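You operate a simulated robot arm through the tools that you are given. There is no shell and no other tool. Be economical: measure what you need, move in short steps, check, and stop when the job is done.

You are at the controls of a simulated two-armed robot. One attempt, no reset.

## Task
On the top of the test bench, fold the blue cloth in half.

The check looks at the end state, three seconds after you hand in, the way a careful person would. Anything else that was tipped, shoved, dropped, spilled or broken makes it a failure. Flat cloth is picked up by pressing the open fingertips on it (5 to 10 N) and closing them slowly along it; thin cloth reads only 2 to 8 mm in the jaws.

## Robot
Two 7-joint arms with two-finger parallel grippers on one trunk, on a base that drives. Base frame: it is fixed to the floor where the robot stands at the start and does not move with it; the origin is under the middle of the robot, x ahead of it, y to its left, z up; the surface under the hand at the start is at about z = 85. Lengths are in cm, angles in degrees, forces in N, time in s.
The left shoulder is at the start at [7, 16.3, 112], the right one opposite. With the tool pointing down near the work surface each hand reaches from about 40 to 88 cm from the robot's upright axis, wherever it stands, measured 20 degrees to its own side. Places, roughly: top of the test bench [70, 40, 80]. Payload 3.43 kg a hand.
The TCP of each hand is the grasp point between the finger pads, 3.4 cm short of the fingertips. In the tool frame z runs along the fingers and y along their closing line. Largest opening 12.8 cm; finger width 2.4, thickness 1.2; the body of the gripper, 4.8 by 13 cm, starts 9.6 cm behind the TCP.
Orientation is told as [roll, pitch, yaw] about the base's x, y, z axes, in that order, counted from this pose: with the fingers straight down and closing along the base's y, the tool's x points along the base's -x, its y along +y and its z along -z.

## Interface
- The arms move only by the tool send_rows. It takes "left_steps", "right_steps" or both (then of equal length, played together; a hand with none holds still); each is a list of rows, each a list of 3 entries, a list of its own where there are three numbers: the shift along the base's x, y, z in units of 30 mm (1.0 is 30 mm), then the turn, a rotation vector about the base's x, y, z in units of 5 degrees (1.0 is 5 degrees), then the closure in counts, from 0 (fully open) to 255 (shut). In form: [[[dx, dy, dz], [rx, ry, rz], jaw], ...]. A call has 1 to 8 rows; each row shifts and turns the commanded pose from where the row before left it. A call with a number of a shift or a turn outside -1 to 1 is refused whole. Rows are played at 5 a second. More than 5 cm and 8.6 degrees between two rows, or a gripper value outside its range, and nothing of the call is played. Where a pose cannot be reached the arm comes as near as it can. A force on the tool above 40 N (or 10 N above the force at the start of the call, whichever is more), or a blocked arm, ends the call early, and 0.2 s more pass. Each finger travels about 15.3 cm/s and halts on what it meets, pressing with about 28 N; the grip force reading is that of the motor and also rises with nothing between the fingers. The clock runs only during rows and for 0.2 s after the last one: add rows that do not move to give the fingers time. It gives the time, the measured TCP pose, the force on the tool (base axes), the opening and the grip force at its end, in the units of the frame above (readings bear some noise), with the torque about the TCP (base axes, N m) and any sound that the robot's microphone picked up, and new pictures: "views" is both (left out), scene, wrist or none (wrist: the cameras of the hands that moved).
- Cameras (640 x 400 px; columns grow to the right, rows downward): "scene" is now at [13.81, -1.32, 135.06]; the picture's right is [-0.13, -0.99, 0.00], its down [-0.56, 0.07, -0.82] and it looks along [0.82, -0.11, -0.57] (base axes); focal length 254 px, centre (320, 200). "left" rides on the left gripper at [7.6, 1.1, -16] in its tool frame; the picture's right is [-0.15, 0.99, 0.00], its down [-0.88, -0.13, -0.46] and it looks along [-0.45, -0.07, 0.89] (tool axes); focal length 234 px, centre (320, 200). "right" rides on the right gripper at [7.6, -1.1, -16] in its tool frame; the picture's right is [0.15, 0.99, 0.00], its down [-0.88, 0.13, -0.46] and it looks along [-0.45, 0.07, 0.89] (tool axes); focal length 234 px, centre (320, 200). There is no depth. A picture from a camera that has moved, and an enlarged one, comes with that camera's place and axes in the base frame and with its lens.
- slide_trunk(by): slides the trunk up (or, below 0, down) by that many cm; the arms and the scene camera ride with it, the base frame stays. It gives what a move gives, with no picture.
- drive_base(legs): drives the robot by 1 to 6 legs, each [ahead, left, turn to the left] in cm, cm and degrees, along the robot's own axes; the way and the turn of a leg run together, so that a leg with both is an arc; at most 150 cm and 180 degrees a leg. The arms and the cameras ride along, it lands a little off, and it stops where it bumps. It gives what a move gives, and a new picture of the scene camera.
- pan_tilt(pan, tilt): turns the head with the scene camera to pan (to the left, within 86 degrees either way) and tilt (down, from -29 to 69), counted from straight ahead of the robot. It gives what a move gives, and a new picture of the scene camera.
- enlarge(camera, box): a new picture of the part [left, top, right, bottom] of that camera's present view, enlarged. The clock stands still meanwhile.
- job_done(): hands the job in; it is judged then, once.

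Go step by step. Nothing tells you exact positions but the pictures and the camera data: compare them with the known pose of the tool, close in by small moves and look again before you grip or let go. The budget is 120 turns and 260 pictures, counting those below and the enlarged ones. Unless the task says otherwise, let go and move clear before handing in, and close with one line.

The tools are called after "Emit:" as a command line: name --argument value ..., lists and objects as JSON in quotes. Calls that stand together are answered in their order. send_rows: Moves the arms, as the interface text tells. Its arguments: {"type":"object","properties":{"left_steps":{"type":"array","items":{"type":"array"}},"right_steps":{"type":"array","items":{"type":"array"}},"views":{"type":"string","enum":["both","scene","wrist","none"]}},"required":[]} The other tools are called the same way: slide_trunk (by) slides the trunk up or down; drive_base (legs) drives the base; pan_tilt (pan, tilt) turns the head that bears the scene camera; enlarge (camera, box) takes an enlarged picture of a part of a camera's view; job_done () hands the job in.

At the start:

```text
clock: 0.0
left_position: [67.17, 26.48, 102.74]
left_orientation: [0.1, 0.0, 0.2]
left_wrist_force: [0.2, 0.0, 1.5]
left_moment: [-0.01, -0.03, 0.0]
left_grip_width: 12.79
left_grasp_force: 0.1
right_position: [57.32, -18.22, 109.99]
right_orientation: [0.0, 0.0, 0.0]
right_wrist_force: [-0.9, -0.6, -0.8]
right_moment: [-0.01, -0.01, -0.01]
right_grip_width: 12.79
right_grasp_force: 0.1
trunk travel left (down, up): [-60.0, 34.0]
robot x, y, heading: [0.07, -0.04, 0.1]
head pan, tilt: [-7.5, 34.4]
```

scene: 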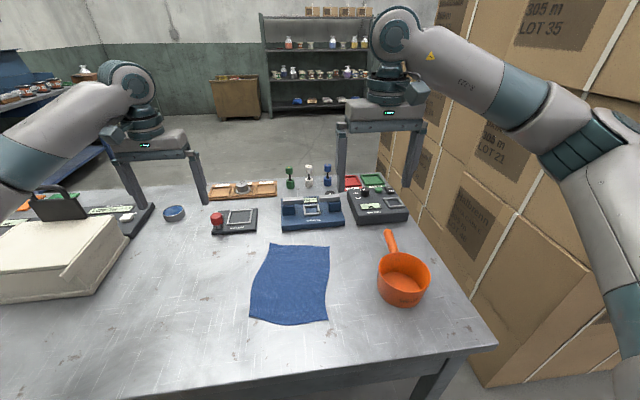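
right: 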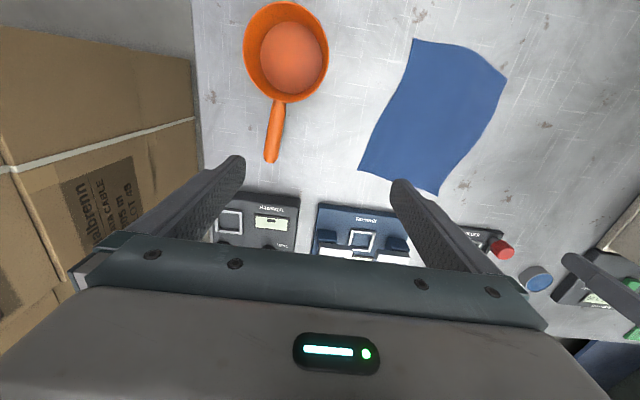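
left: 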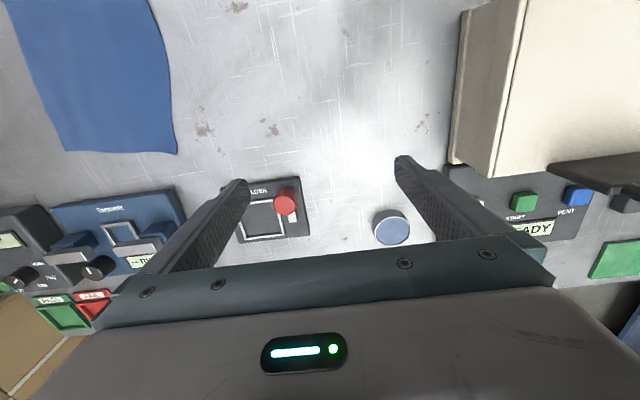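

The blue cloth lies roughly flat at about x 43–67, y −10 to 9. Its near edge is about 16 cm long and its sides about 21 cm. I'll fold the near edge onto the far edge with both hands. First I'll back the base up a little for better reach, then aim the head at the cloth.

Emit:
drive_base --legs '[[-10, 0, 0]]'

Emit:
pan_tilt --pan 0 --tilt 45

Emit:
enlarge --camera "scene" --box '[200, 100, 440, 250]'

```text
clock: 1.1
left_position: [57.3, 26.44, 102.76]
left_orientation: [0.1, 0.0, 0.1]
left_wrist_force: [-0.2, 0.2, -0.1]
left_moment: [0.0, -0.05, 0.01]
left_grip_width: 12.81
left_grasp_force: 0.0
right_position: [47.39, -18.14, 109.94]
right_orientation: [-0.1, 0.0, -0.1]
right_wrist_force: [-0.5, 0.0, -0.2]
right_moment: [0.02, -0.02, 0.0]
right_grip_width: 12.8
right_grasp_force: 0.0
trunk travel left (down, up): [-60.0, 34.0]
robot x, y, heading: [-9.79, -0.05, 0.1]
head pan, tilt: [-7.5, 34.4]
camera scene: at [3.95, -1.31, 135.06], right [-0.13, -0.99, 0.0], down [-0.56, 0.07, -0.83], along [0.82, -0.11, -0.56], focal length 254 px, centre (320, 200)
```

scene: 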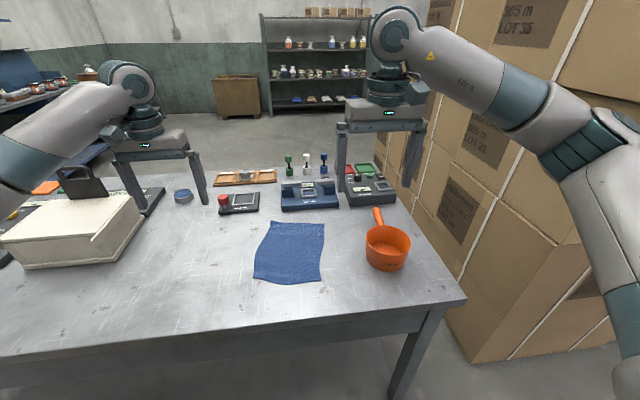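

```text
clock: 1.9
left_position: [57.31, 26.51, 102.67]
left_orientation: [0.0, 0.0, 0.1]
left_wrist_force: [-0.1, 0.2, 0.2]
left_moment: [-0.02, 0.02, -0.01]
left_grip_width: 12.77
left_grasp_force: 0.1
right_position: [47.47, -18.19, 110.03]
right_orientation: [0.0, 0.1, 0.0]
right_wrist_force: [0.0, 0.6, -0.1]
right_moment: [0.0, 0.0, -0.02]
right_grip_width: 12.82
right_grasp_force: 0.1
trunk travel left (down, up): [-60.0, 34.0]
robot x, y, heading: [-9.88, 0.22, 0.1]
head pan, tilt: [0.0, 45.0]
camera scene: at [3.34, -0.16, 133.5], right [0.0, -1.0, 0.0], down [-0.71, 0.0, -0.71], along [0.71, 0.0, -0.71], focal length 254 px, centre (320, 200)
```

scene: 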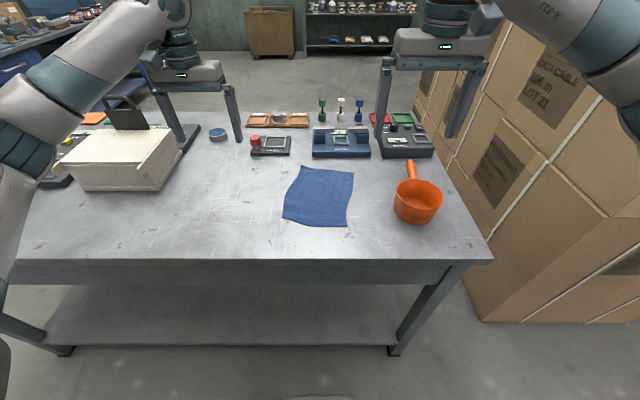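

```text
2.67 times, centred on (320, 175) of scene
camera zoom: at [3.34, -0.16, 133.5], right [0.0, -1.0, 0.0], down [-0.71, 0.0, -0.71], along [0.71, 0.0, -0.71], focal length 678 px, centre (320, 267)
```

zoom: 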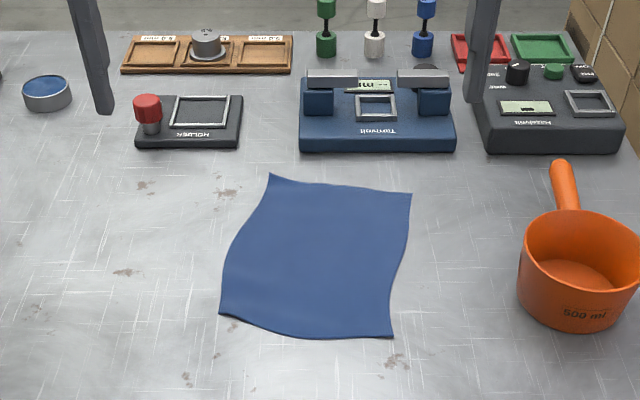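

The cloth corners come out at near-left (45.7, 9.4), near-right (42.8, −6.9), far-left (67.1, 5.7) and far-right (63.5, −10.5). I'll bring both hands above the near corners with the jaws narrowed, leaning the hands opposite ways so their bodies clear each other.

Emit:
send_rows --left_steps '[[[-0.51, -0.7, -0.24], [0, 0.25, 0], 205], [[-0.51, -0.7, -0.24], [0, 0.25, 0], 205], [[-0.51, -0.7, -0.24], [0, 0.25, 0], 205], [[-0.51, -0.7, -0.24], [0, 0.25, 0], 205], [[-0.51, -0.7, -0.24], [0, 0.25, 0], 205], [[-0.51, -0.7, -0.24], [0, 0.25, 0], 205], [[-0.51, -0.7, -0.24], [0, 0.25, 0], 205], [[-0.51, -0.7, -0.24], [0, 0.25, 0], 205]]' --right_steps '[[[-0.14, 0.5, -0.5], [0, -0.25, 0], 205], [[-0.14, 0.5, -0.5], [0, -0.25, 0], 205], [[-0.14, 0.5, -0.5], [0, -0.25, 0], 205], [[-0.14, 0.5, -0.5], [0, -0.25, 0], 205], [[-0.14, 0.5, -0.5], [0, -0.25, 0], 205], [[-0.14, 0.5, -0.5], [0, -0.25, 0], 205], [[-0.14, 0.5, -0.5], [0, -0.25, 0], 205], [[-0.14, 0.5, -0.5], [0, -0.25, 0], 205]]'

```text
clock: 3.7
left_position: [45.07, 9.67, 96.94]
left_orientation: [-0.1, 10.2, 0.1]
left_wrist_force: [0.2, 0.2, -0.4]
left_moment: [-0.02, 0.03, 0.03]
left_grip_width: 2.51
left_grasp_force: 0.1
right_position: [44.18, -6.32, 97.96]
right_orientation: [-0.1, -10.0, 0.0]
right_wrist_force: [0.7, 0.1, -0.4]
right_moment: [0.02, 0.01, 0.01]
right_grip_width: 2.51
right_grasp_force: 0.1
trunk travel left (down, up): [-60.0, 34.0]
robot x, y, heading: [-9.99, -0.17, 0.1]
head pan, tilt: [0.0, 45.0]
camera scene: at [3.38, -0.19, 133.49], right [0.0, -1.0, 0.0], down [-0.71, 0.0, -0.71], along [0.71, 0.0, -0.71], focal length 254 px, centre (320, 200)
camera right: at [34.02, -7.47, 112.37], right [-0.14, 0.99, -0.02], down [0.79, 0.13, 0.6], along [0.6, 0.07, -0.8], focal length 234 px, centre (320, 200)
camera left: at [40.46, 10.77, 113.97], right [0.14, 0.99, -0.03], down [0.95, -0.13, 0.29], along [0.29, -0.07, -0.96], focal length 234 px, centre (320, 200)
```

scene: 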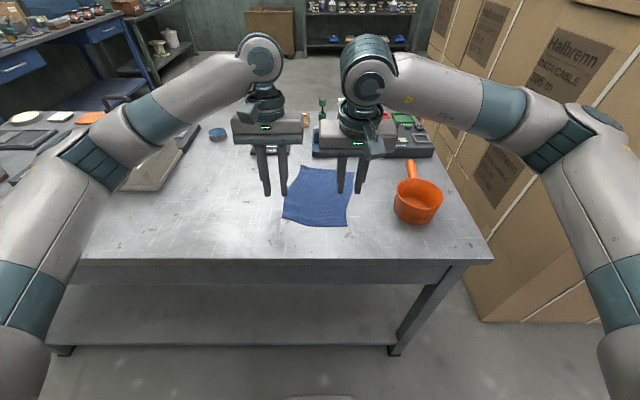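
right: 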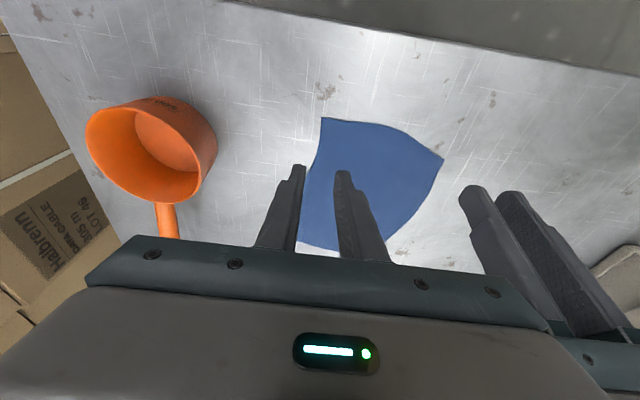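
left: 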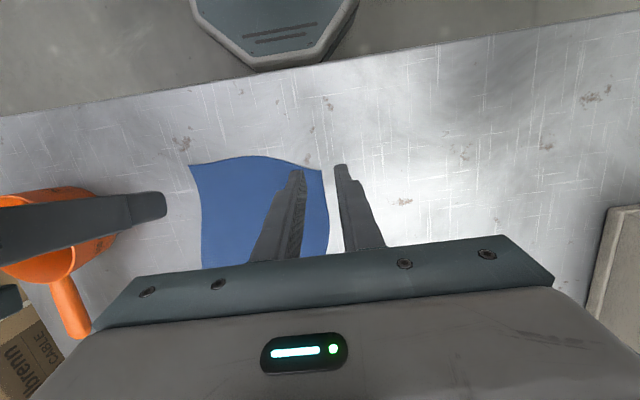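

The wrist views agree with my corner estimates. I'll add some yaw and pitch so the bodies clear each other, then close in to about 2 cm above the cloth.

Emit:
send_rows --left_steps '[[[0, 0, 0], [0, 0.35, 0.8], 205], [[0, 0, -0.5], [0, 0.35, 0.8], 205], [[-0.06, -0.4, -0.5], [0, 0, 0], 205], [[-0.06, -0.4, -0.5], [0, 0, 0], 205], [[0, 0, -0.45], [0, 0, 0], 205]]' --right_steps '[[[0, 0, 0], [0, -0.35, 0.8], 205], [[0, 0, -0.6], [0, -0.35, 0.8], 205], [[0, 0.24, -0.6], [0, 0, 0], 205], [[0, 0.23, -0.6], [0, 0, 0], 205], [[0, 0, -0.5], [0, 0, 0], 205]]'

Emit:
enlarge --camera "scene" --box '[220, 90, 420, 240]'

```text
clock: 4.9
left_position: [44.66, 7.17, 91.19]
left_orientation: [0.3, 13.6, 8.1]
left_wrist_force: [-0.3, -0.8, -1.0]
left_moment: [0.03, 0.0, -0.03]
left_grip_width: 2.5
left_grasp_force: 0.1
right_position: [44.03, -4.8, 91.01]
right_orientation: [-0.2, -13.5, 8.1]
right_wrist_force: [-0.4, 0.0, -0.7]
right_moment: [-0.01, -0.05, 0.0]
right_grip_width: 2.52
right_grasp_force: 0.1
trunk travel left (down, up): [-60.0, 34.0]
robot x, y, heading: [-9.98, 0.08, 0.1]
head pan, tilt: [0.0, 45.0]
camera scene: at [3.38, -0.14, 133.49], right [0.0, -1.0, 0.0], down [-0.71, 0.0, -0.71], along [0.71, 0.0, -0.71], focal length 254 px, centre (320, 200)
camera right: at [33.34, -7.39, 104.77], right [-0.28, 0.96, -0.04], down [0.72, 0.24, 0.65], along [0.63, 0.15, -0.76], focal length 234 px, centre (320, 200)
camera left: at [40.96, 7.77, 108.38], right [0.0, 1.0, -0.03], down [0.97, 0.01, 0.24], along [0.24, -0.03, -0.97], focal length 234 px, centre (320, 200)
```

scene: 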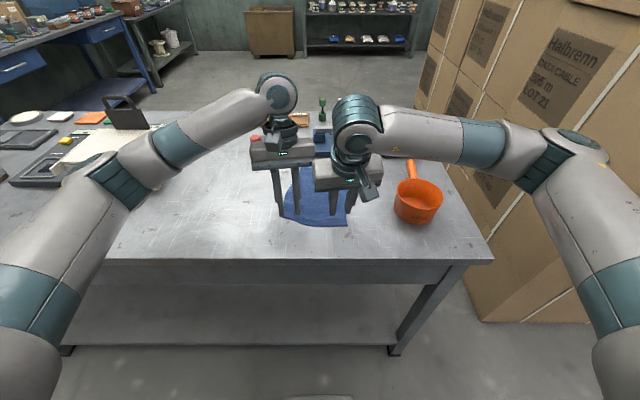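
right: 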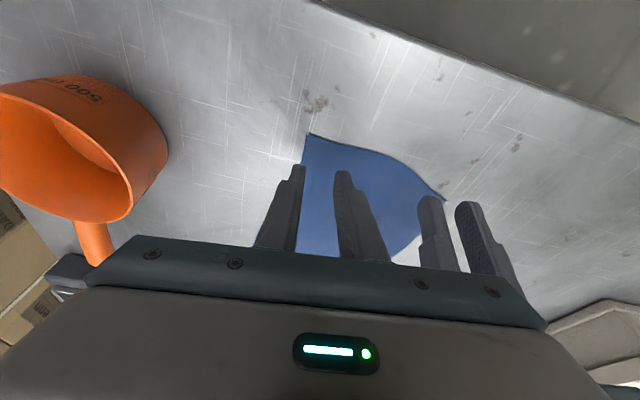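
left: 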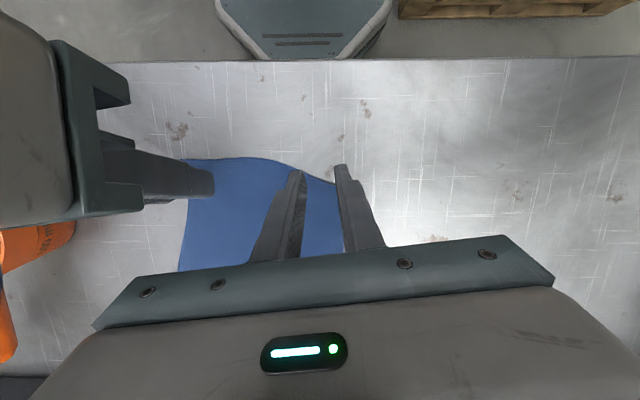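

```text
2.67 times, centred on (320, 165) of scene
camera zoom: at [3.38, -0.14, 133.49], right [0.0, -1.0, 0.0], down [-0.71, 0.0, -0.71], along [0.71, 0.0, -0.71], focal length 678 px, centre (320, 293)
```

zoom: 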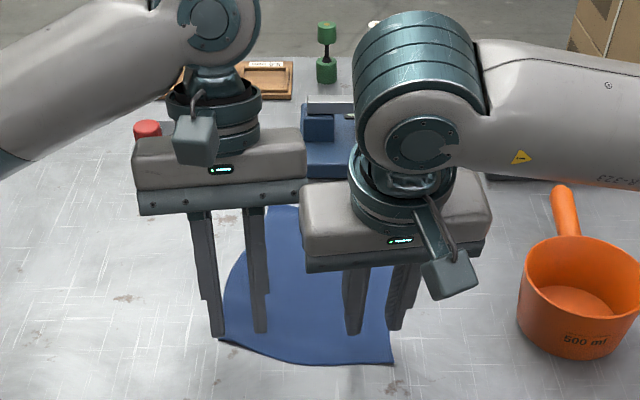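

The outer left finger is right at the corner, so I'll shift both hands inward a little and come down to just above the cloth.

Emit:
send_rows --left_steps '[[[0.22, -0.1, 0], [0, 0, 0], 205], [[0.22, -0.1, -0.3], [0, 0, 0], 205], [[0, 0, -0.4], [0, 0, 0], 205], [[0, 0, 0], [0, 0, 0], 205]]' --right_steps '[[[0, 0.07, 0], [0, 0, 0], 205], [[0, 0.07, -0.3], [0, 0, 0], 205], [[0, 0, -0.35], [0, 0, 0], 205], [[0, 0, 0], [0, 0, 0], 205]]'

Emit:
enlarge --camera "scene" --box '[260, 160, 380, 240]'

```text
clock: 5.9
left_position: [46.03, 6.63, 89.04]
left_orientation: [0.3, 13.5, 8.2]
left_wrist_force: [0.5, -0.4, -0.6]
left_moment: [-0.01, 0.01, 0.01]
left_grip_width: 2.5
left_grasp_force: 0.1
right_position: [44.12, -4.5, 89.09]
right_orientation: [-0.2, -13.4, 8.1]
right_wrist_force: [-0.5, 0.3, 0.3]
right_moment: [-0.03, 0.0, 0.0]
right_grip_width: 2.49
right_grasp_force: 0.1
trunk travel left (down, up): [-60.0, 34.0]
robot x, y, heading: [-9.62, -0.1, 0.0]
head pan, tilt: [0.0, 45.0]
camera scene: at [3.34, -0.16, 133.49], right [0.0, -1.0, 0.0], down [-0.71, 0.0, -0.71], along [0.71, 0.0, -0.71], focal length 254 px, centre (320, 200)
camera right: at [33.33, -7.06, 102.92], right [-0.28, 0.96, -0.04], down [0.72, 0.24, 0.65], along [0.63, 0.15, -0.76], focal length 234 px, centre (320, 200)
camera left: at [42.39, 7.2, 106.35], right [0.0, 1.0, -0.03], down [0.97, 0.0, 0.24], along [0.24, -0.03, -0.97], focal length 234 px, centre (320, 200)
```

scene: 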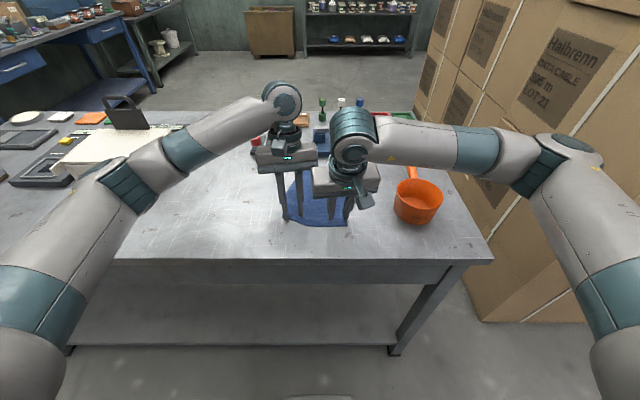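
right: 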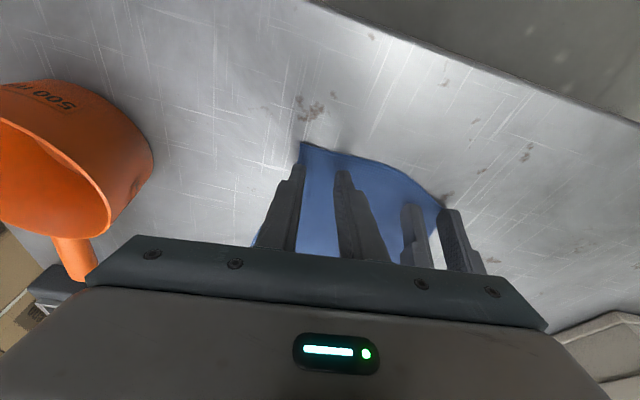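
left: 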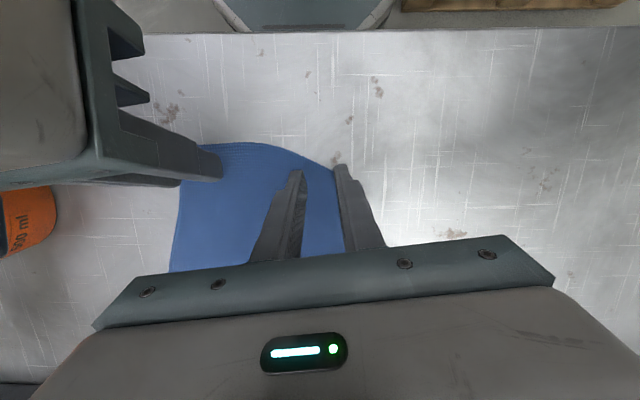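

```text
5.00 times, centred on (320, 200) of scene
camera zoom: at [3.34, -0.16, 133.49], right [0.0, -1.0, 0.0], down [-0.71, 0.0, -0.71], along [0.71, 0.0, -0.71], focal length 1272 px, centre (320, 200)
```

zoom: 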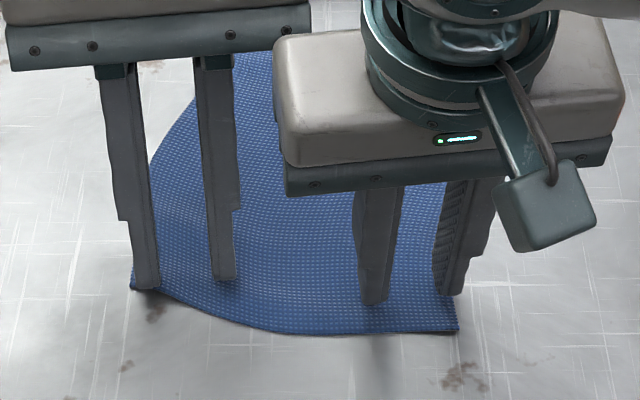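

Both pairs of fingertips are now over the cloth. I'll nudge the left hand inward and come down in millimetre steps to make contact.

Emit:
send_rows --left_steps '[[[0.03, -0.15, 0], [0, 0, 0], 205], [[0, 0, -0.07], [0, 0, 0], 205], [[0, 0, -0.05], [0, 0, 0], 205], [[0, 0, -0.04], [0, 0, 0], 205], [[0, 0, 0], [0, 0, 0], 205]]' --right_steps '[[[-0.05, 0, 0], [0, 0, 0], 205], [[0, 0, -0.07], [0, 0, 0], 205], [[0, 0, -0.05], [0, 0, 0], 205], [[0, 0, -0.04], [0, 0, 0], 205], [[0, 0, 0], [0, 0, 0], 205]]' --views "none"

```text
clock: 7.1
left_position: [46.17, 6.28, 88.77]
left_orientation: [0.1, 13.5, 8.1]
left_wrist_force: [2.5, 0.7, 13.8]
left_moment: [0.06, -0.18, 0.01]
left_grip_width: 2.5
left_grasp_force: 0.0
right_position: [43.86, -4.35, 88.77]
right_orientation: [-0.3, -13.6, 8.0]
right_wrist_force: [-0.3, -0.2, 1.7]
right_moment: [0.02, -0.01, 0.0]
right_grip_width: 2.53
right_grasp_force: 0.0
trunk travel left (down, up): [-60.0, 34.0]
robot x, y, heading: [-10.17, -0.59, 0.4]
head pan, tilt: [0.0, 45.0]
```

Emit:
send_rows --left_steps '[[[0, 0, -0.0], [0, 0, 0], 205], [[0, 0, 0.02], [0, 0, 0], 205]]' --right_steps '[[[0, 0, -0.02], [0, 0, 0], 205], [[0, 0, -0.01], [0, 0, 0], 205]]' --views "none"

```text
clock: 7.7
left_position: [46.08, 6.15, 88.7]
left_orientation: [0.2, 13.4, 8.1]
left_wrist_force: [2.4, 1.2, 15.6]
left_moment: [0.02, -0.18, 0.02]
left_grip_width: 2.49
left_grasp_force: 0.0
right_position: [43.97, -4.36, 88.64]
right_orientation: [-0.2, -13.6, 7.9]
right_wrist_force: [0.5, -1.2, 8.3]
right_moment: [0.04, 0.04, 0.02]
right_grip_width: 2.51
right_grasp_force: 0.1
trunk travel left (down, up): [-60.0, 34.0]
robot x, y, heading: [-10.02, -0.08, -0.0]
head pan, tilt: [0.0, 45.0]
```

Emit:
send_rows --left_steps '[[[0, 0, 0.03], [0, 0, 0], 205], [[0, 0, 0], [0, 0, 0], 205]]' --views "none"

```text
clock: 8.3
left_position: [46.07, 6.32, 88.67]
left_orientation: [0.3, 13.4, 8.1]
left_wrist_force: [2.3, -0.8, 11.3]
left_moment: [-0.01, -0.14, 0.04]
left_grip_width: 2.53
left_grasp_force: 0.2
right_position: [43.93, -4.37, 88.76]
right_orientation: [-0.1, -13.5, 8.0]
right_wrist_force: [1.2, -0.6, 14.1]
right_moment: [0.11, 0.0, 0.0]
right_grip_width: 2.5
right_grasp_force: 0.1
trunk travel left (down, up): [-60.0, 34.0]
robot x, y, heading: [-10.36, 0.37, -0.0]
head pan, tilt: [0.0, 45.0]
```

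Emit:
send_rows --left_steps '[[[0, 0, 0.02], [0, 0, 0], 208], [[0, 0, 0], [0, 0, 0], 214], [[0, 0, 0], [0, 0, 0], 220], [[0, 0, 0], [0, 0, 0], 226], [[0, 0, 0], [0, 0, 0], 232], [[0, 0, 0], [0, 0, 0], 238], [[0, 0, 0], [0, 0, 0], 244], [[0, 0, 0], [0, 0, 0], 250]]' --right_steps '[[[0, 0, -0.0], [0, 0, 0], 208], [[0, 0, 0.03], [0, 0, 0], 214], [[0, 0, 0], [0, 0, 0], 220], [[0, 0, 0], [0, 0, 0], 226], [[0, 0, 0], [0, 0, 0], 232], [[0, 0, 0], [0, 0, 0], 238], [[0, 0, 0], [0, 0, 0], 244], [[0, 0, 0], [0, 0, 0], 250]]' --views "none"

Emit:
enlarge --camera "scene" --box '[260, 160, 380, 240]'

```text
clock: 10.1
left_position: [45.98, 6.17, 88.72]
left_orientation: [0.3, 13.4, 8.2]
left_wrist_force: [0.0, -0.7, 1.2]
left_moment: [-0.05, -0.01, 0.01]
left_grip_width: 0.41
left_grasp_force: 1.3
right_position: [43.91, -4.33, 88.71]
right_orientation: [-0.3, -13.5, 8.1]
right_wrist_force: [0.1, 2.1, 9.9]
right_moment: [0.11, 0.01, 0.0]
right_grip_width: 0.37
right_grasp_force: 0.5
trunk travel left (down, up): [-60.0, 34.0]
robot x, y, heading: [-9.95, 0.12, -0.1]
head pan, tilt: [0.0, 45.0]
```

```text
5.00 times, centred on (320, 200) of scene
camera zoom: at [3.25, -0.15, 133.5], right [0.0, -1.0, 0.0], down [-0.71, 0.0, -0.71], along [0.71, 0.0, -0.71], focal length 1272 px, centre (320, 200)
```

zoom: 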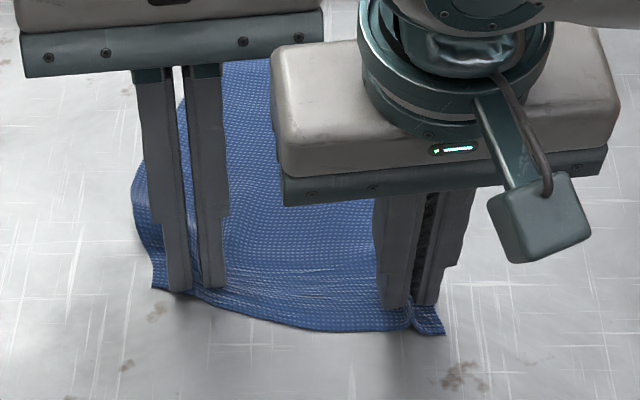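

Both grippers have drawn in cloth. I'll close firmly, lift 2 cm and check that both grips hold.

Emit:
send_rows --left_steps '[[[0, 0, 0], [0, 0, 0], 255], [[0, 0, 0], [0, 0, 0], 255], [[0, 0, 0.2], [0, 0, 0], 255], [[0, 0, 0.3], [0, 0, 0], 255], [[0.1, 0, 0.3], [0, 0, 0], 255]]' --right_steps '[[[0, 0, 0], [0, 0, 0], 255], [[0, 0, 0], [0, 0, 0], 255], [[0, 0, 0.2], [0, 0, 0], 255], [[0, 0, 0.3], [0, 0, 0], 255], [[0.1, 0, 0.3], [0, 0, 0], 255]]' --views "wrist"

Emit:
enlarge --camera "scene" --box '[240, 140, 400, 240]'

```text
clock: 11.3
left_position: [46.39, 6.24, 91.06]
left_orientation: [0.3, 13.5, 8.1]
left_wrist_force: [-1.6, -4.7, -0.9]
left_moment: [-0.18, 0.05, -0.05]
left_grip_width: 0.08
left_grasp_force: 28.0
right_position: [44.34, -4.33, 91.2]
right_orientation: [-0.2, -13.6, 8.1]
right_wrist_force: [1.7, 5.0, -1.0]
right_moment: [0.17, -0.02, 0.03]
right_grip_width: 0.18
right_grasp_force: 28.0
trunk travel left (down, up): [-60.0, 34.0]
robot x, y, heading: [-9.67, 0.04, 0.1]
head pan, tilt: [0.0, 45.0]
camera right: at [33.56, -6.93, 104.88], right [-0.28, 0.96, -0.04], down [0.72, 0.24, 0.65], along [0.63, 0.15, -0.76], focal length 234 px, centre (320, 200)
camera left: at [42.71, 6.68, 108.32], right [0.0, 1.0, -0.03], down [0.97, 0.0, 0.24], along [0.24, -0.03, -0.97], focal length 234 px, centre (320, 200)
```

right: 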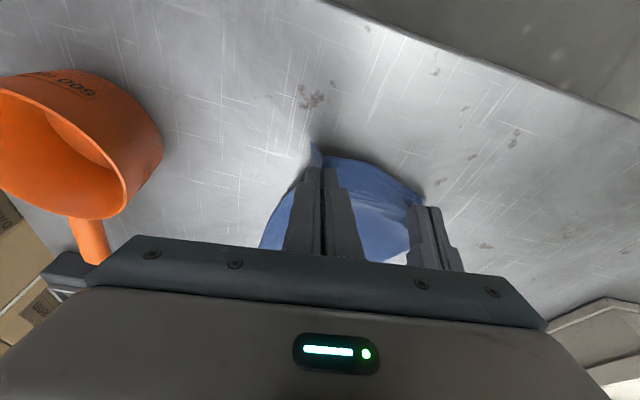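
left: 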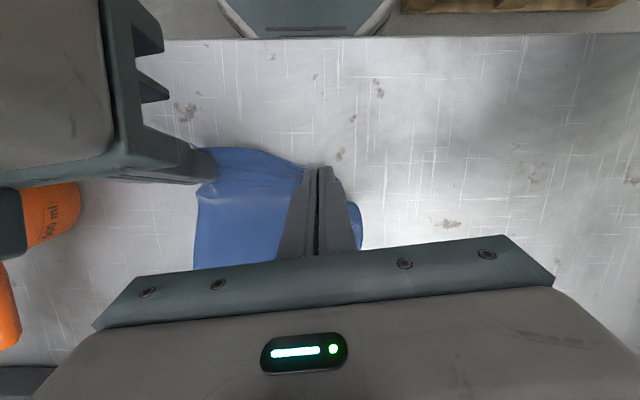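

```text
4.00 times, centred on (320, 190) of scene
camera zoom: at [3.37, -0.16, 133.48], right [0.0, -1.0, 0.0], down [-0.71, 0.0, -0.71], along [0.71, 0.0, -0.71], focal length 1018 px, centre (320, 240)
```

zoom: 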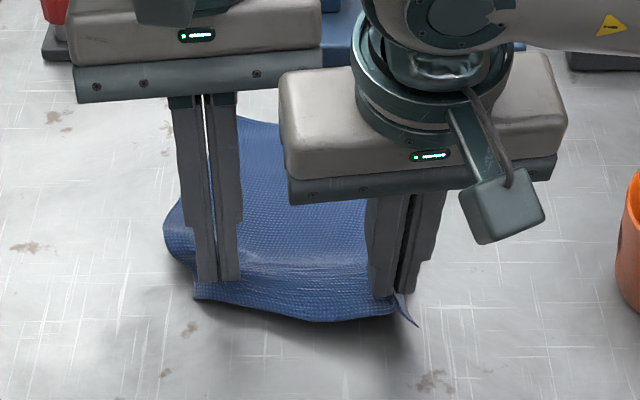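

Both grips hold and the near edge is lifted. I'll ease the tension slightly and swing both corners up and over toward the far edge, stopping halfway to look.

Emit:
send_rows --left_steps '[[[0.23, -0.1, 0.42], [0, 0, 0], 255], [[0.23, -0.04, 0.42], [0, 0, 0], 255], [[0.39, -0.066, 0.33], [0, 0, 0], 255], [[0.39, -0.066, 0.33], [0, 0, 0], 255], [[0.5, -0.085, 0.2], [0, 0, 0], 255], [[0.5, -0.085, 0.2], [0, 0, 0], 255], [[0.545, -0.093, 0.04], [0, 0, 0], 255], [[0.545, -0.093, 0.04], [0, 0, 0], 255]]' --right_steps '[[[0.25, 0.02, 0.44], [0, 0, 0], 255], [[0.25, -0.043, 0.44], [0, 0, 0], 255], [[0.42, -0.07, 0.35], [0, 0, 0], 255], [[0.42, -0.07, 0.35], [0, 0, 0], 255], [[0.54, -0.09, 0.21], [0, 0, 0], 255], [[0.54, -0.09, 0.21], [0, 0, 0], 255], [[0.59, -0.1, 0.04], [0, 0, 0], 255], [[0.59, -0.1, 0.04], [0, 0, 0], 255]]' --views "wrist"

Emit:
enlarge --camera "scene" --box '[220, 90, 420, 240]'

```text
clock: 13.1
left_position: [56.68, 4.28, 97.03]
left_orientation: [0.2, 13.6, 8.1]
left_wrist_force: [-0.8, -1.5, -0.5]
left_moment: [-0.04, 0.02, 0.01]
left_grip_width: 0.13
left_grasp_force: 28.3
right_position: [55.16, -6.09, 97.29]
right_orientation: [-0.2, -13.4, 8.1]
right_wrist_force: [0.7, 1.4, -0.8]
right_moment: [0.01, 0.02, -0.01]
right_grip_width: 0.19
right_grasp_force: 28.3
trunk travel left (down, up): [-60.0, 34.0]
robot x, y, heading: [-10.18, -0.24, -0.0]
head pan, tilt: [0.0, 45.0]
camera right: at [44.53, -8.63, 111.08], right [-0.28, 0.96, -0.04], down [0.72, 0.24, 0.65], along [0.63, 0.15, -0.76], focal length 234 px, centre (320, 200)
camera left: at [52.93, 4.6, 114.34], right [0.0, 1.0, -0.03], down [0.97, 0.0, 0.24], along [0.24, -0.03, -0.97], focal length 234 px, centre (320, 200)
```

right: 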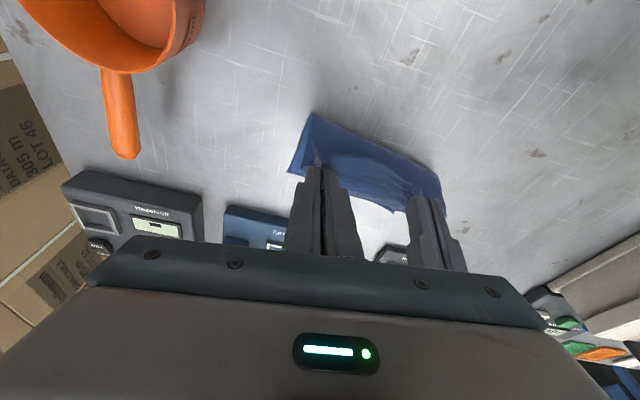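
left: 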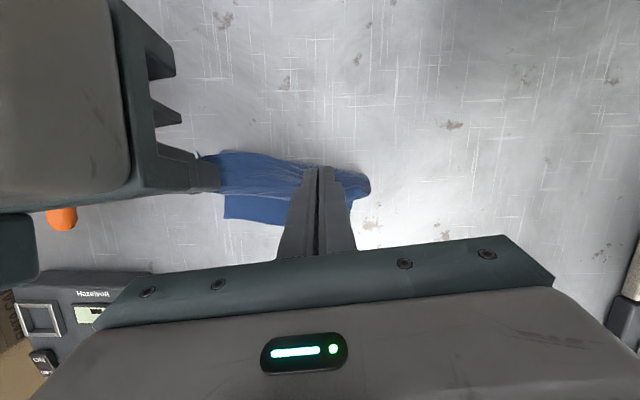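

```text
2.67 times, centred on (320, 165) of scene
camera zoom: at [3.42, -0.2, 133.48], right [0.0, -1.0, 0.0], down [-0.71, 0.0, -0.71], along [0.71, 0.0, -0.71], focal length 678 px, centre (320, 293)
```

zoom: 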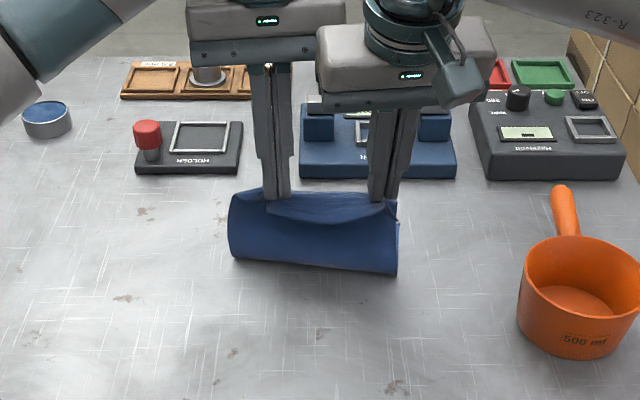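

The fold is forming cleanly. I'll continue down toward the far edge and stop a little above it to compare the edges.

Emit:
send_rows --left_steps '[[[0.5, -0.09, -0.1], [0, 0, 0], 255], [[0.5, -0.09, -0.12], [0, 0, 0], 255], [[0.42, -0.075, -0.24], [0, 0, 0], 255], [[0.4, -0.075, -0.25], [0, 0, 0], 255], [[0.25, -0.053, -0.35], [0, 0, 0], 255], [[0.2, -0.053, -0.35], [0, 0, 0], 255]]' --right_steps '[[[0.53, -0.097, -0.1], [0, 0, 0], 255], [[0.53, -0.097, -0.13], [0, 0, 0], 255], [[0.45, -0.08, -0.25], [0, 0, 0], 255], [[0.42, -0.08, -0.27], [0, 0, 0], 255], [[0.27, -0.057, -0.37], [0, 0, 0], 255], [[0.22, -0.057, -0.37], [0, 0, 0], 255]]' --views "wrist"

Emit:
enlarge --camera "scene" --box '[240, 110, 400, 230]'

```text
clock: 14.5
left_position: [63.45, 2.87, 92.7]
left_orientation: [0.3, 13.6, 8.2]
left_wrist_force: [0.1, -1.4, 0.4]
left_moment: [-0.07, 0.03, -0.03]
left_grip_width: 0.12
left_grasp_force: 28.0
right_position: [62.47, -7.32, 92.69]
right_orientation: [-0.3, -13.4, 8.1]
right_wrist_force: [-0.2, 1.1, -1.1]
right_moment: [0.03, 0.0, 0.0]
right_grip_width: 0.2
right_grasp_force: 28.0
trunk travel left (down, up): [-60.0, 34.0]
robot x, y, heading: [-9.87, 0.06, 0.1]
head pan, tilt: [0.0, 45.0]
camera right: at [51.7, -9.94, 106.49], right [-0.28, 0.96, -0.04], down [0.72, 0.24, 0.65], along [0.63, 0.15, -0.76], focal length 234 px, centre (320, 200)
camera left: at [59.69, 3.3, 110.09], right [0.0, 1.0, -0.03], down [0.97, 0.0, 0.24], along [0.24, -0.03, -0.97], focal length 234 px, centre (320, 200)
```

right: 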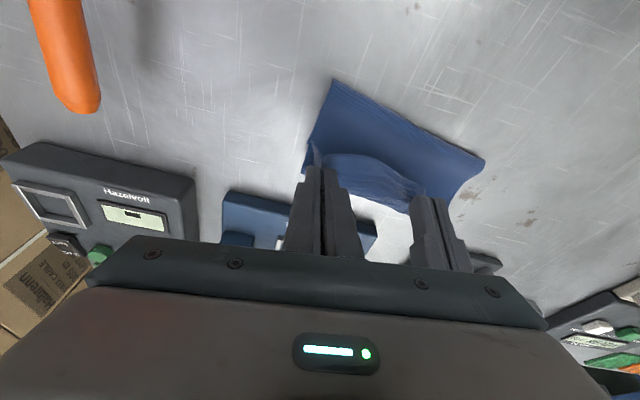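
left: 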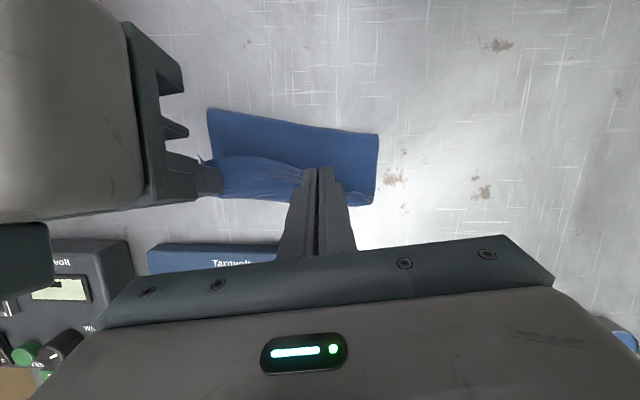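

```text
3.33 times, centred on (320, 170) of scene
camera zoom: at [3.43, -0.19, 133.48], right [0.0, -1.0, 0.0], down [-0.71, 0.0, -0.71], along [0.71, 0.0, -0.71], focal length 848 px, centre (320, 300)
```

zoom: 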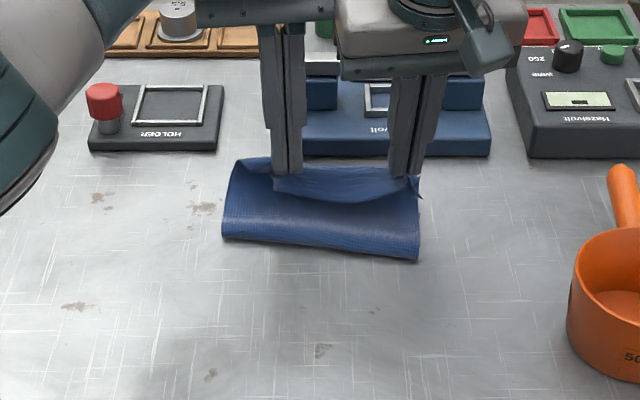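

The edge is about 4 cm above its target. I'll lower it with a small forward move until it nearly touches.

Emit:
send_rows --left_steps '[[[0.15, -0.02, -0.3], [0, 0, 0], 255], [[0.1, -0.02, -0.3], [0, 0, 0], 255], [[0.05, -0.02, -0.3], [0, 0, 0], 255], [[0, 0, -0.25], [0, 0, 0], 255], [[0, 0, 0], [0, 0, 0], 255]]' --right_steps '[[[0.15, -0.02, -0.3], [0, 0, 0], 255], [[0.1, -0.02, -0.3], [0, 0, 0], 255], [[0.07, -0.02, -0.3], [0, 0, 0], 255], [[0, 0, -0.25], [0, 0, 0], 255], [[0, 0, 0], [0, 0, 0], 255]]' --views "wrist"

Emit:
enlarge --camera "scene" --box '[260, 120, 380, 220]'

Emit:
enlarge --camera "left" --box '[160, 90, 440, 265]'

```text
clock: 15.7
left_position: [64.0, 2.81, 89.5]
left_orientation: [0.4, 13.5, 8.1]
left_wrist_force: [-1.0, -1.2, 0.4]
left_moment: [-0.07, 0.02, -0.01]
left_grip_width: 0.11
left_grasp_force: 27.9
right_position: [63.27, -7.62, 89.45]
right_orientation: [-0.2, -13.5, 8.0]
right_wrist_force: [0.3, 1.3, 0.4]
right_moment: [0.03, 0.02, 0.04]
right_grip_width: 0.18
right_grasp_force: 28.0
trunk travel left (down, up): [-60.0, 34.0]
robot x, y, heading: [-9.83, -0.15, 0.0]
head pan, tilt: [0.0, 45.0]
camera right: at [52.49, -10.13, 103.17], right [-0.28, 0.96, -0.04], down [0.72, 0.24, 0.65], along [0.63, 0.15, -0.76], focal length 234 px, centre (320, 200)
camera left: at [60.36, 3.32, 106.7], right [0.0, 1.0, -0.03], down [0.97, 0.0, 0.24], along [0.24, -0.03, -0.97], focal length 234 px, centre (320, 200)
```

right: 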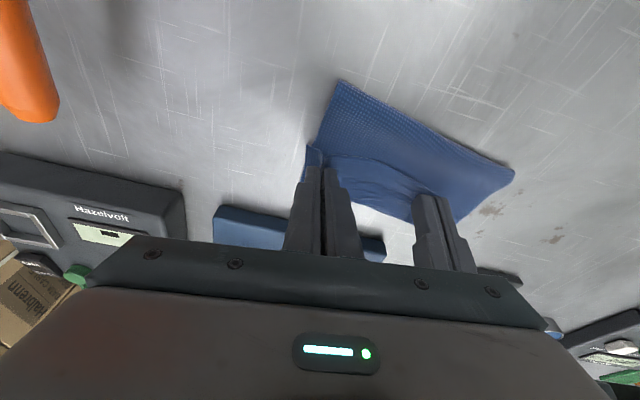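
left: 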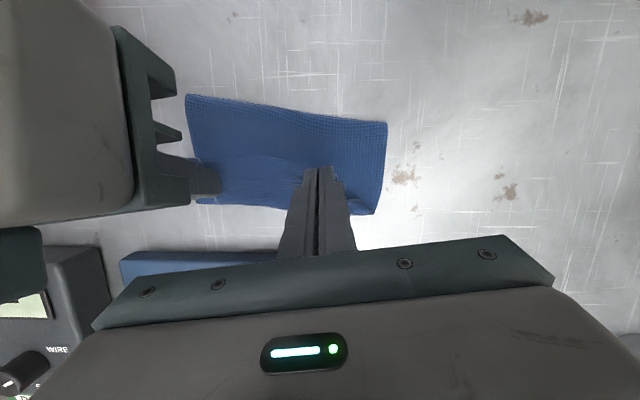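

```text
4.00 times, centred on (320, 170) of scene
camera zoom: at [3.34, -0.17, 133.49], right [0.0, -1.0, 0.0], down [-0.71, 0.0, -0.71], along [0.71, 0.0, -0.71], focal length 1018 px, centre (320, 320)
```

zoom: 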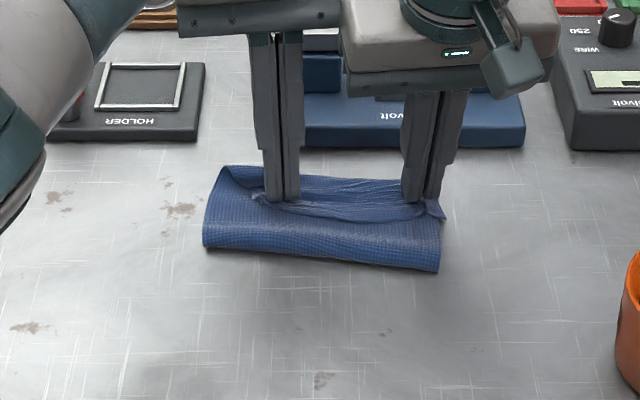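

```text
2.29 times, centred on (300, 178) of left
camera zoom: at [60.36, 3.32, 106.7], right [0.0, 1.0, -0.03], down [0.97, 0.0, 0.24], along [0.24, -0.03, -0.97], focal length 535 px, centre (366, 251)
```

zoom: 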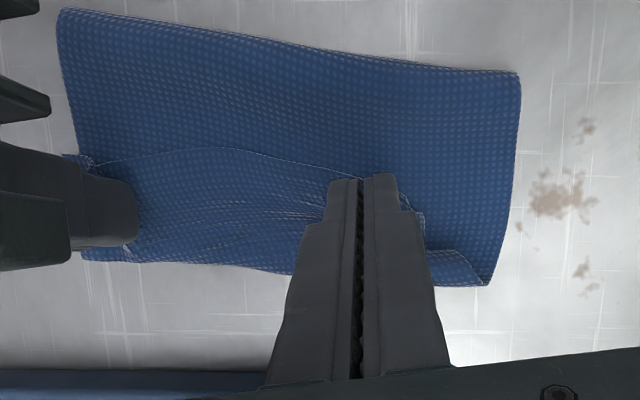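

With the fingers vertical, the gripped hem (about 2 cm) stays turned back toward me, and the crease sits about 2 cm too far away. I'll reverse the swing, lay the near half flat again, then fold the far edge toward me while pitching the hands so the hem lands correctly.

Emit:
send_rows --left_steps '[[[-0.1, 0.02, 0.35], [0, 0, 0], 255], [[-0.1, 0.02, 0.4], [0, 0, 0], 255], [[-0.1, 0.02, 0.4], [0, 0, 0], 255], [[-0.2, 0.053, 0.35], [0, 0, 0], 255], [[-0.25, 0.053, 0.35], [0, 0, 0], 255], [[-0.4, 0.075, 0.25], [0, 0, 0], 255], [[-0.42, 0.075, 0.24], [0, 0, 0], 255], [[-0.5, 0.09, 0.12], [0, 0, 0], 255]]' --right_steps '[[[-0.1, 0.02, 0.35], [0, 0, 0], 255], [[-0.1, 0.02, 0.4], [0, 0, 0], 255], [[-0.1, 0.02, 0.4], [0, 0, 0], 255], [[-0.22, 0.057, 0.37], [0, 0, 0], 255], [[-0.27, 0.057, 0.37], [0, 0, 0], 255], [[-0.42, 0.08, 0.27], [0, 0, 0], 255], [[-0.45, 0.08, 0.25], [0, 0, 0], 255], [[-0.53, 0.097, 0.13], [0, 0, 0], 255]]' --views "none"

Emit:
send_rows --left_steps '[[[-0.5, 0.09, 0.0], [0, 0, 0], 255], [[-0.545, 0.093, -0.08], [0, 0, 0], 255], [[-0.545, 0.093, -0.1], [0, 0, 0], 255], [[-0.5, 0.085, -0.2], [0, 0, 0], 255], [[-0.5, 0.085, -0.2], [0, 0, 0], 255], [[-0.39, 0.066, -0.33], [0, 0, 0], 255], [[-0.39, 0.066, -0.33], [0, 0, 0], 255]]' --right_steps '[[[-0.53, 0.097, 0.0], [0, 0, 0], 255], [[-0.59, 0.1, -0.08], [0, 0, 0], 255], [[-0.59, 0.1, -0.1], [0, 0, 0], 255], [[-0.54, 0.09, -0.2], [0, 0, 0], 255], [[-0.54, 0.09, -0.2], [0, 0, 0], 255], [[-0.42, 0.07, -0.35], [0, 0, 0], 255], [[-0.42, 0.07, -0.35], [0, 0, 0], 255]]' --views "wrist"

Emit:
enlarge --camera "scene" --box '[220, 110, 420, 240]'

```text
clock: 17.5
left_position: [57.93, 4.22, 96.99]
left_orientation: [0.4, 13.5, 8.1]
left_wrist_force: [-1.0, -0.8, 0.3]
left_moment: [-0.05, -0.03, -0.02]
left_grip_width: 0.1
left_grasp_force: 28.6
right_position: [56.61, -6.21, 97.05]
right_orientation: [-0.2, -13.6, 8.1]
right_wrist_force: [0.1, 2.8, 0.3]
right_moment: [0.01, -0.02, -0.01]
right_grip_width: 0.19
right_grasp_force: 28.5
trunk travel left (down, up): [-60.0, 34.0]
robot x, y, heading: [-9.89, 0.08, -0.1]
head pan, tilt: [0.0, 45.0]
```

```text
clock: 19.1
left_position: [47.89, 5.77, 92.98]
left_orientation: [0.2, 13.5, 8.2]
left_wrist_force: [-0.3, -0.4, 0.0]
left_moment: [-0.05, 0.04, 0.0]
left_grip_width: 0.1
left_grasp_force: 27.8
right_position: [45.81, -4.4, 93.26]
right_orientation: [-0.3, -13.5, 8.0]
right_wrist_force: [-0.6, 1.7, 0.5]
right_moment: [0.06, 0.0, 0.0]
right_grip_width: 0.21
right_grasp_force: 27.5
trunk travel left (down, up): [-60.0, 34.0]
robot x, y, heading: [-10.04, 0.2, 0.1]
head pan, tilt: [0.0, 45.0]
camera right: at [35.08, -7.01, 107.0], right [-0.28, 0.96, -0.04], down [0.72, 0.24, 0.65], along [0.63, 0.15, -0.76], focal length 234 px, centre (320, 200)
camera left: at [44.15, 6.28, 110.28], right [0.0, 1.0, -0.03], down [0.97, 0.01, 0.24], along [0.24, -0.03, -0.97], focal length 234 px, centre (320, 200)
```

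right: 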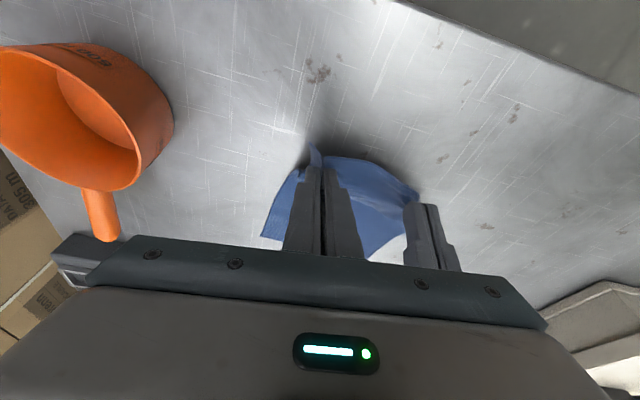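
left: 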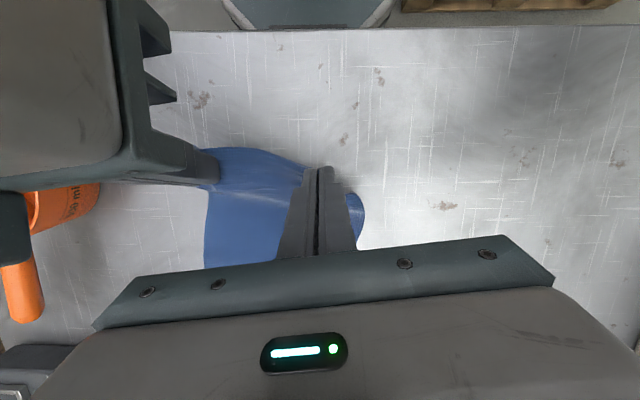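

```text
3.08 times, centred on (320, 175) of scene
camera zoom: at [3.35, -0.13, 133.49], right [0.0, -1.0, 0.0], down [-0.71, 0.0, -0.71], along [0.71, 0.0, -0.71], focal length 783 px, centre (320, 277)
```

zoom: 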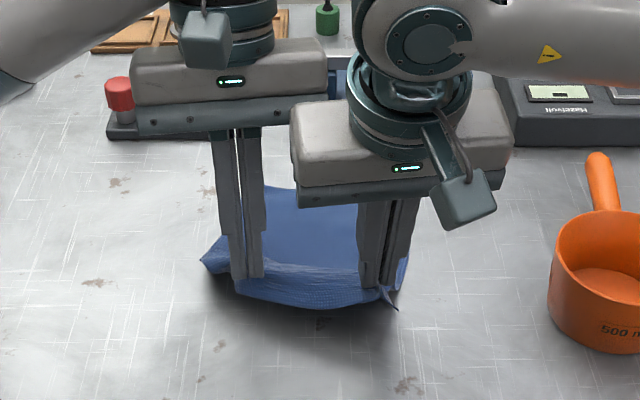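

Now I'll lay the near edge back flat and release it.

Emit:
send_rows --left_steps '[[[-0.25, 0.05, -0.3], [0, 0, 0], 255], [[-0.22, 0.05, -0.3], [0, 0, 0], 255], [[-0.2, 0.03, -0.35], [0, 0, 0], 255], [[-0.15, 0, -0.35], [0, 0, 0], 255], [[0, 0, 0], [0, 0, 0], 230], [[0, 0, 0], [0, 0, 0], 200], [[0, 0, 0.3], [0, 0, 0], 195], [[0, 0, 0.8], [0, 0, 0], 195]]' --right_steps '[[[-0.25, 0, -0.3], [0, 0, 0], 255], [[-0.22, -0.02, -0.35], [0, 0, 0], 255], [[-0.2, -0.02, -0.37], [0, 0, 0], 255], [[-0.15, 0, -0.38], [0, 0, 0], 255], [[0, 0, 0], [0, 0, 0], 230], [[0, 0, 0], [0, 0, 0], 200], [[0, 0, 0.3], [0, 0, 0], 195], [[0, 0, 0.8], [0, 0, 0], 195]]' --views "wrist"

Emit:
enlarge --camera "scene" --box '[220, 110, 420, 240]'

```text
clock: 20.9
left_position: [45.44, 6.2, 92.52]
left_orientation: [0.3, 13.5, 8.1]
left_wrist_force: [-0.1, 0.2, 0.6]
left_moment: [-0.01, -0.04, -0.04]
left_grip_width: 3.04
left_grasp_force: 0.2
right_position: [43.38, -4.66, 92.18]
right_orientation: [-0.2, -13.6, 7.9]
right_wrist_force: [-0.7, 0.5, 0.3]
right_moment: [-0.02, 0.03, -0.01]
right_grip_width: 3.01
right_grasp_force: 0.1
trunk travel left (down, up): [-60.0, 34.0]
robot x, y, heading: [-9.86, 0.15, -0.1]
head pan, tilt: [0.0, 45.0]
camera right: at [32.63, -7.21, 106.03], right [-0.28, 0.96, -0.04], down [0.72, 0.24, 0.65], along [0.63, 0.15, -0.76], focal length 234 px, centre (320, 200)
camera left: at [41.68, 6.66, 109.87], right [0.0, 1.0, -0.03], down [0.97, 0.0, 0.24], along [0.24, -0.03, -0.97], focal length 234 px, centre (320, 200)
```

right: 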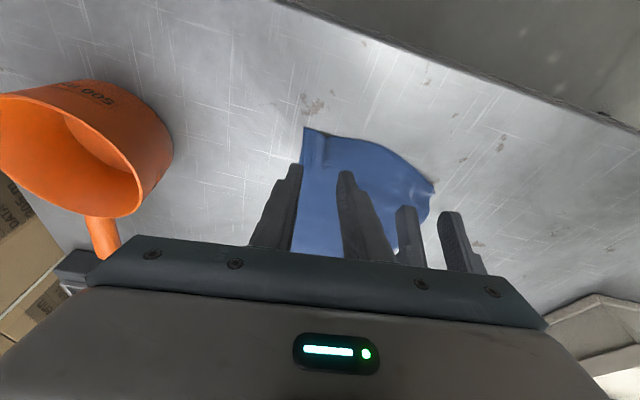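
left: 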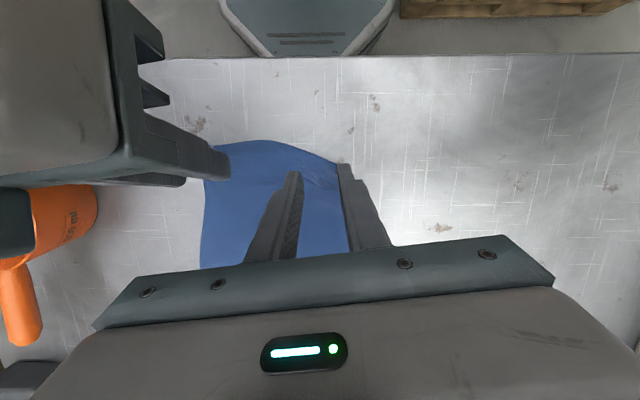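

```text
3.08 times, centred on (320, 175) of scene
camera zoom: at [3.26, -0.15, 133.49], right [0.0, -1.0, 0.0], down [-0.71, 0.0, -0.71], along [0.71, 0.0, -0.71], focal length 783 px, centre (320, 277)
```

zoom: 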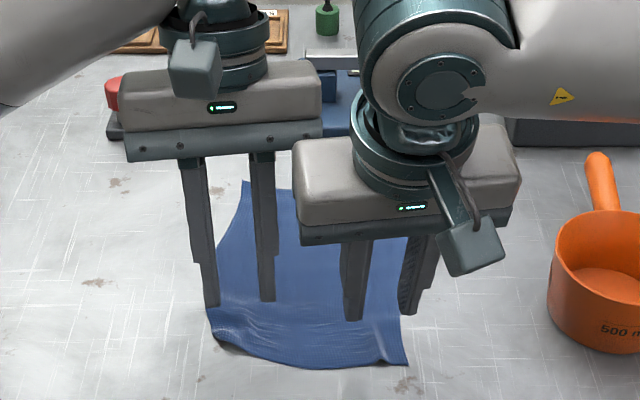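

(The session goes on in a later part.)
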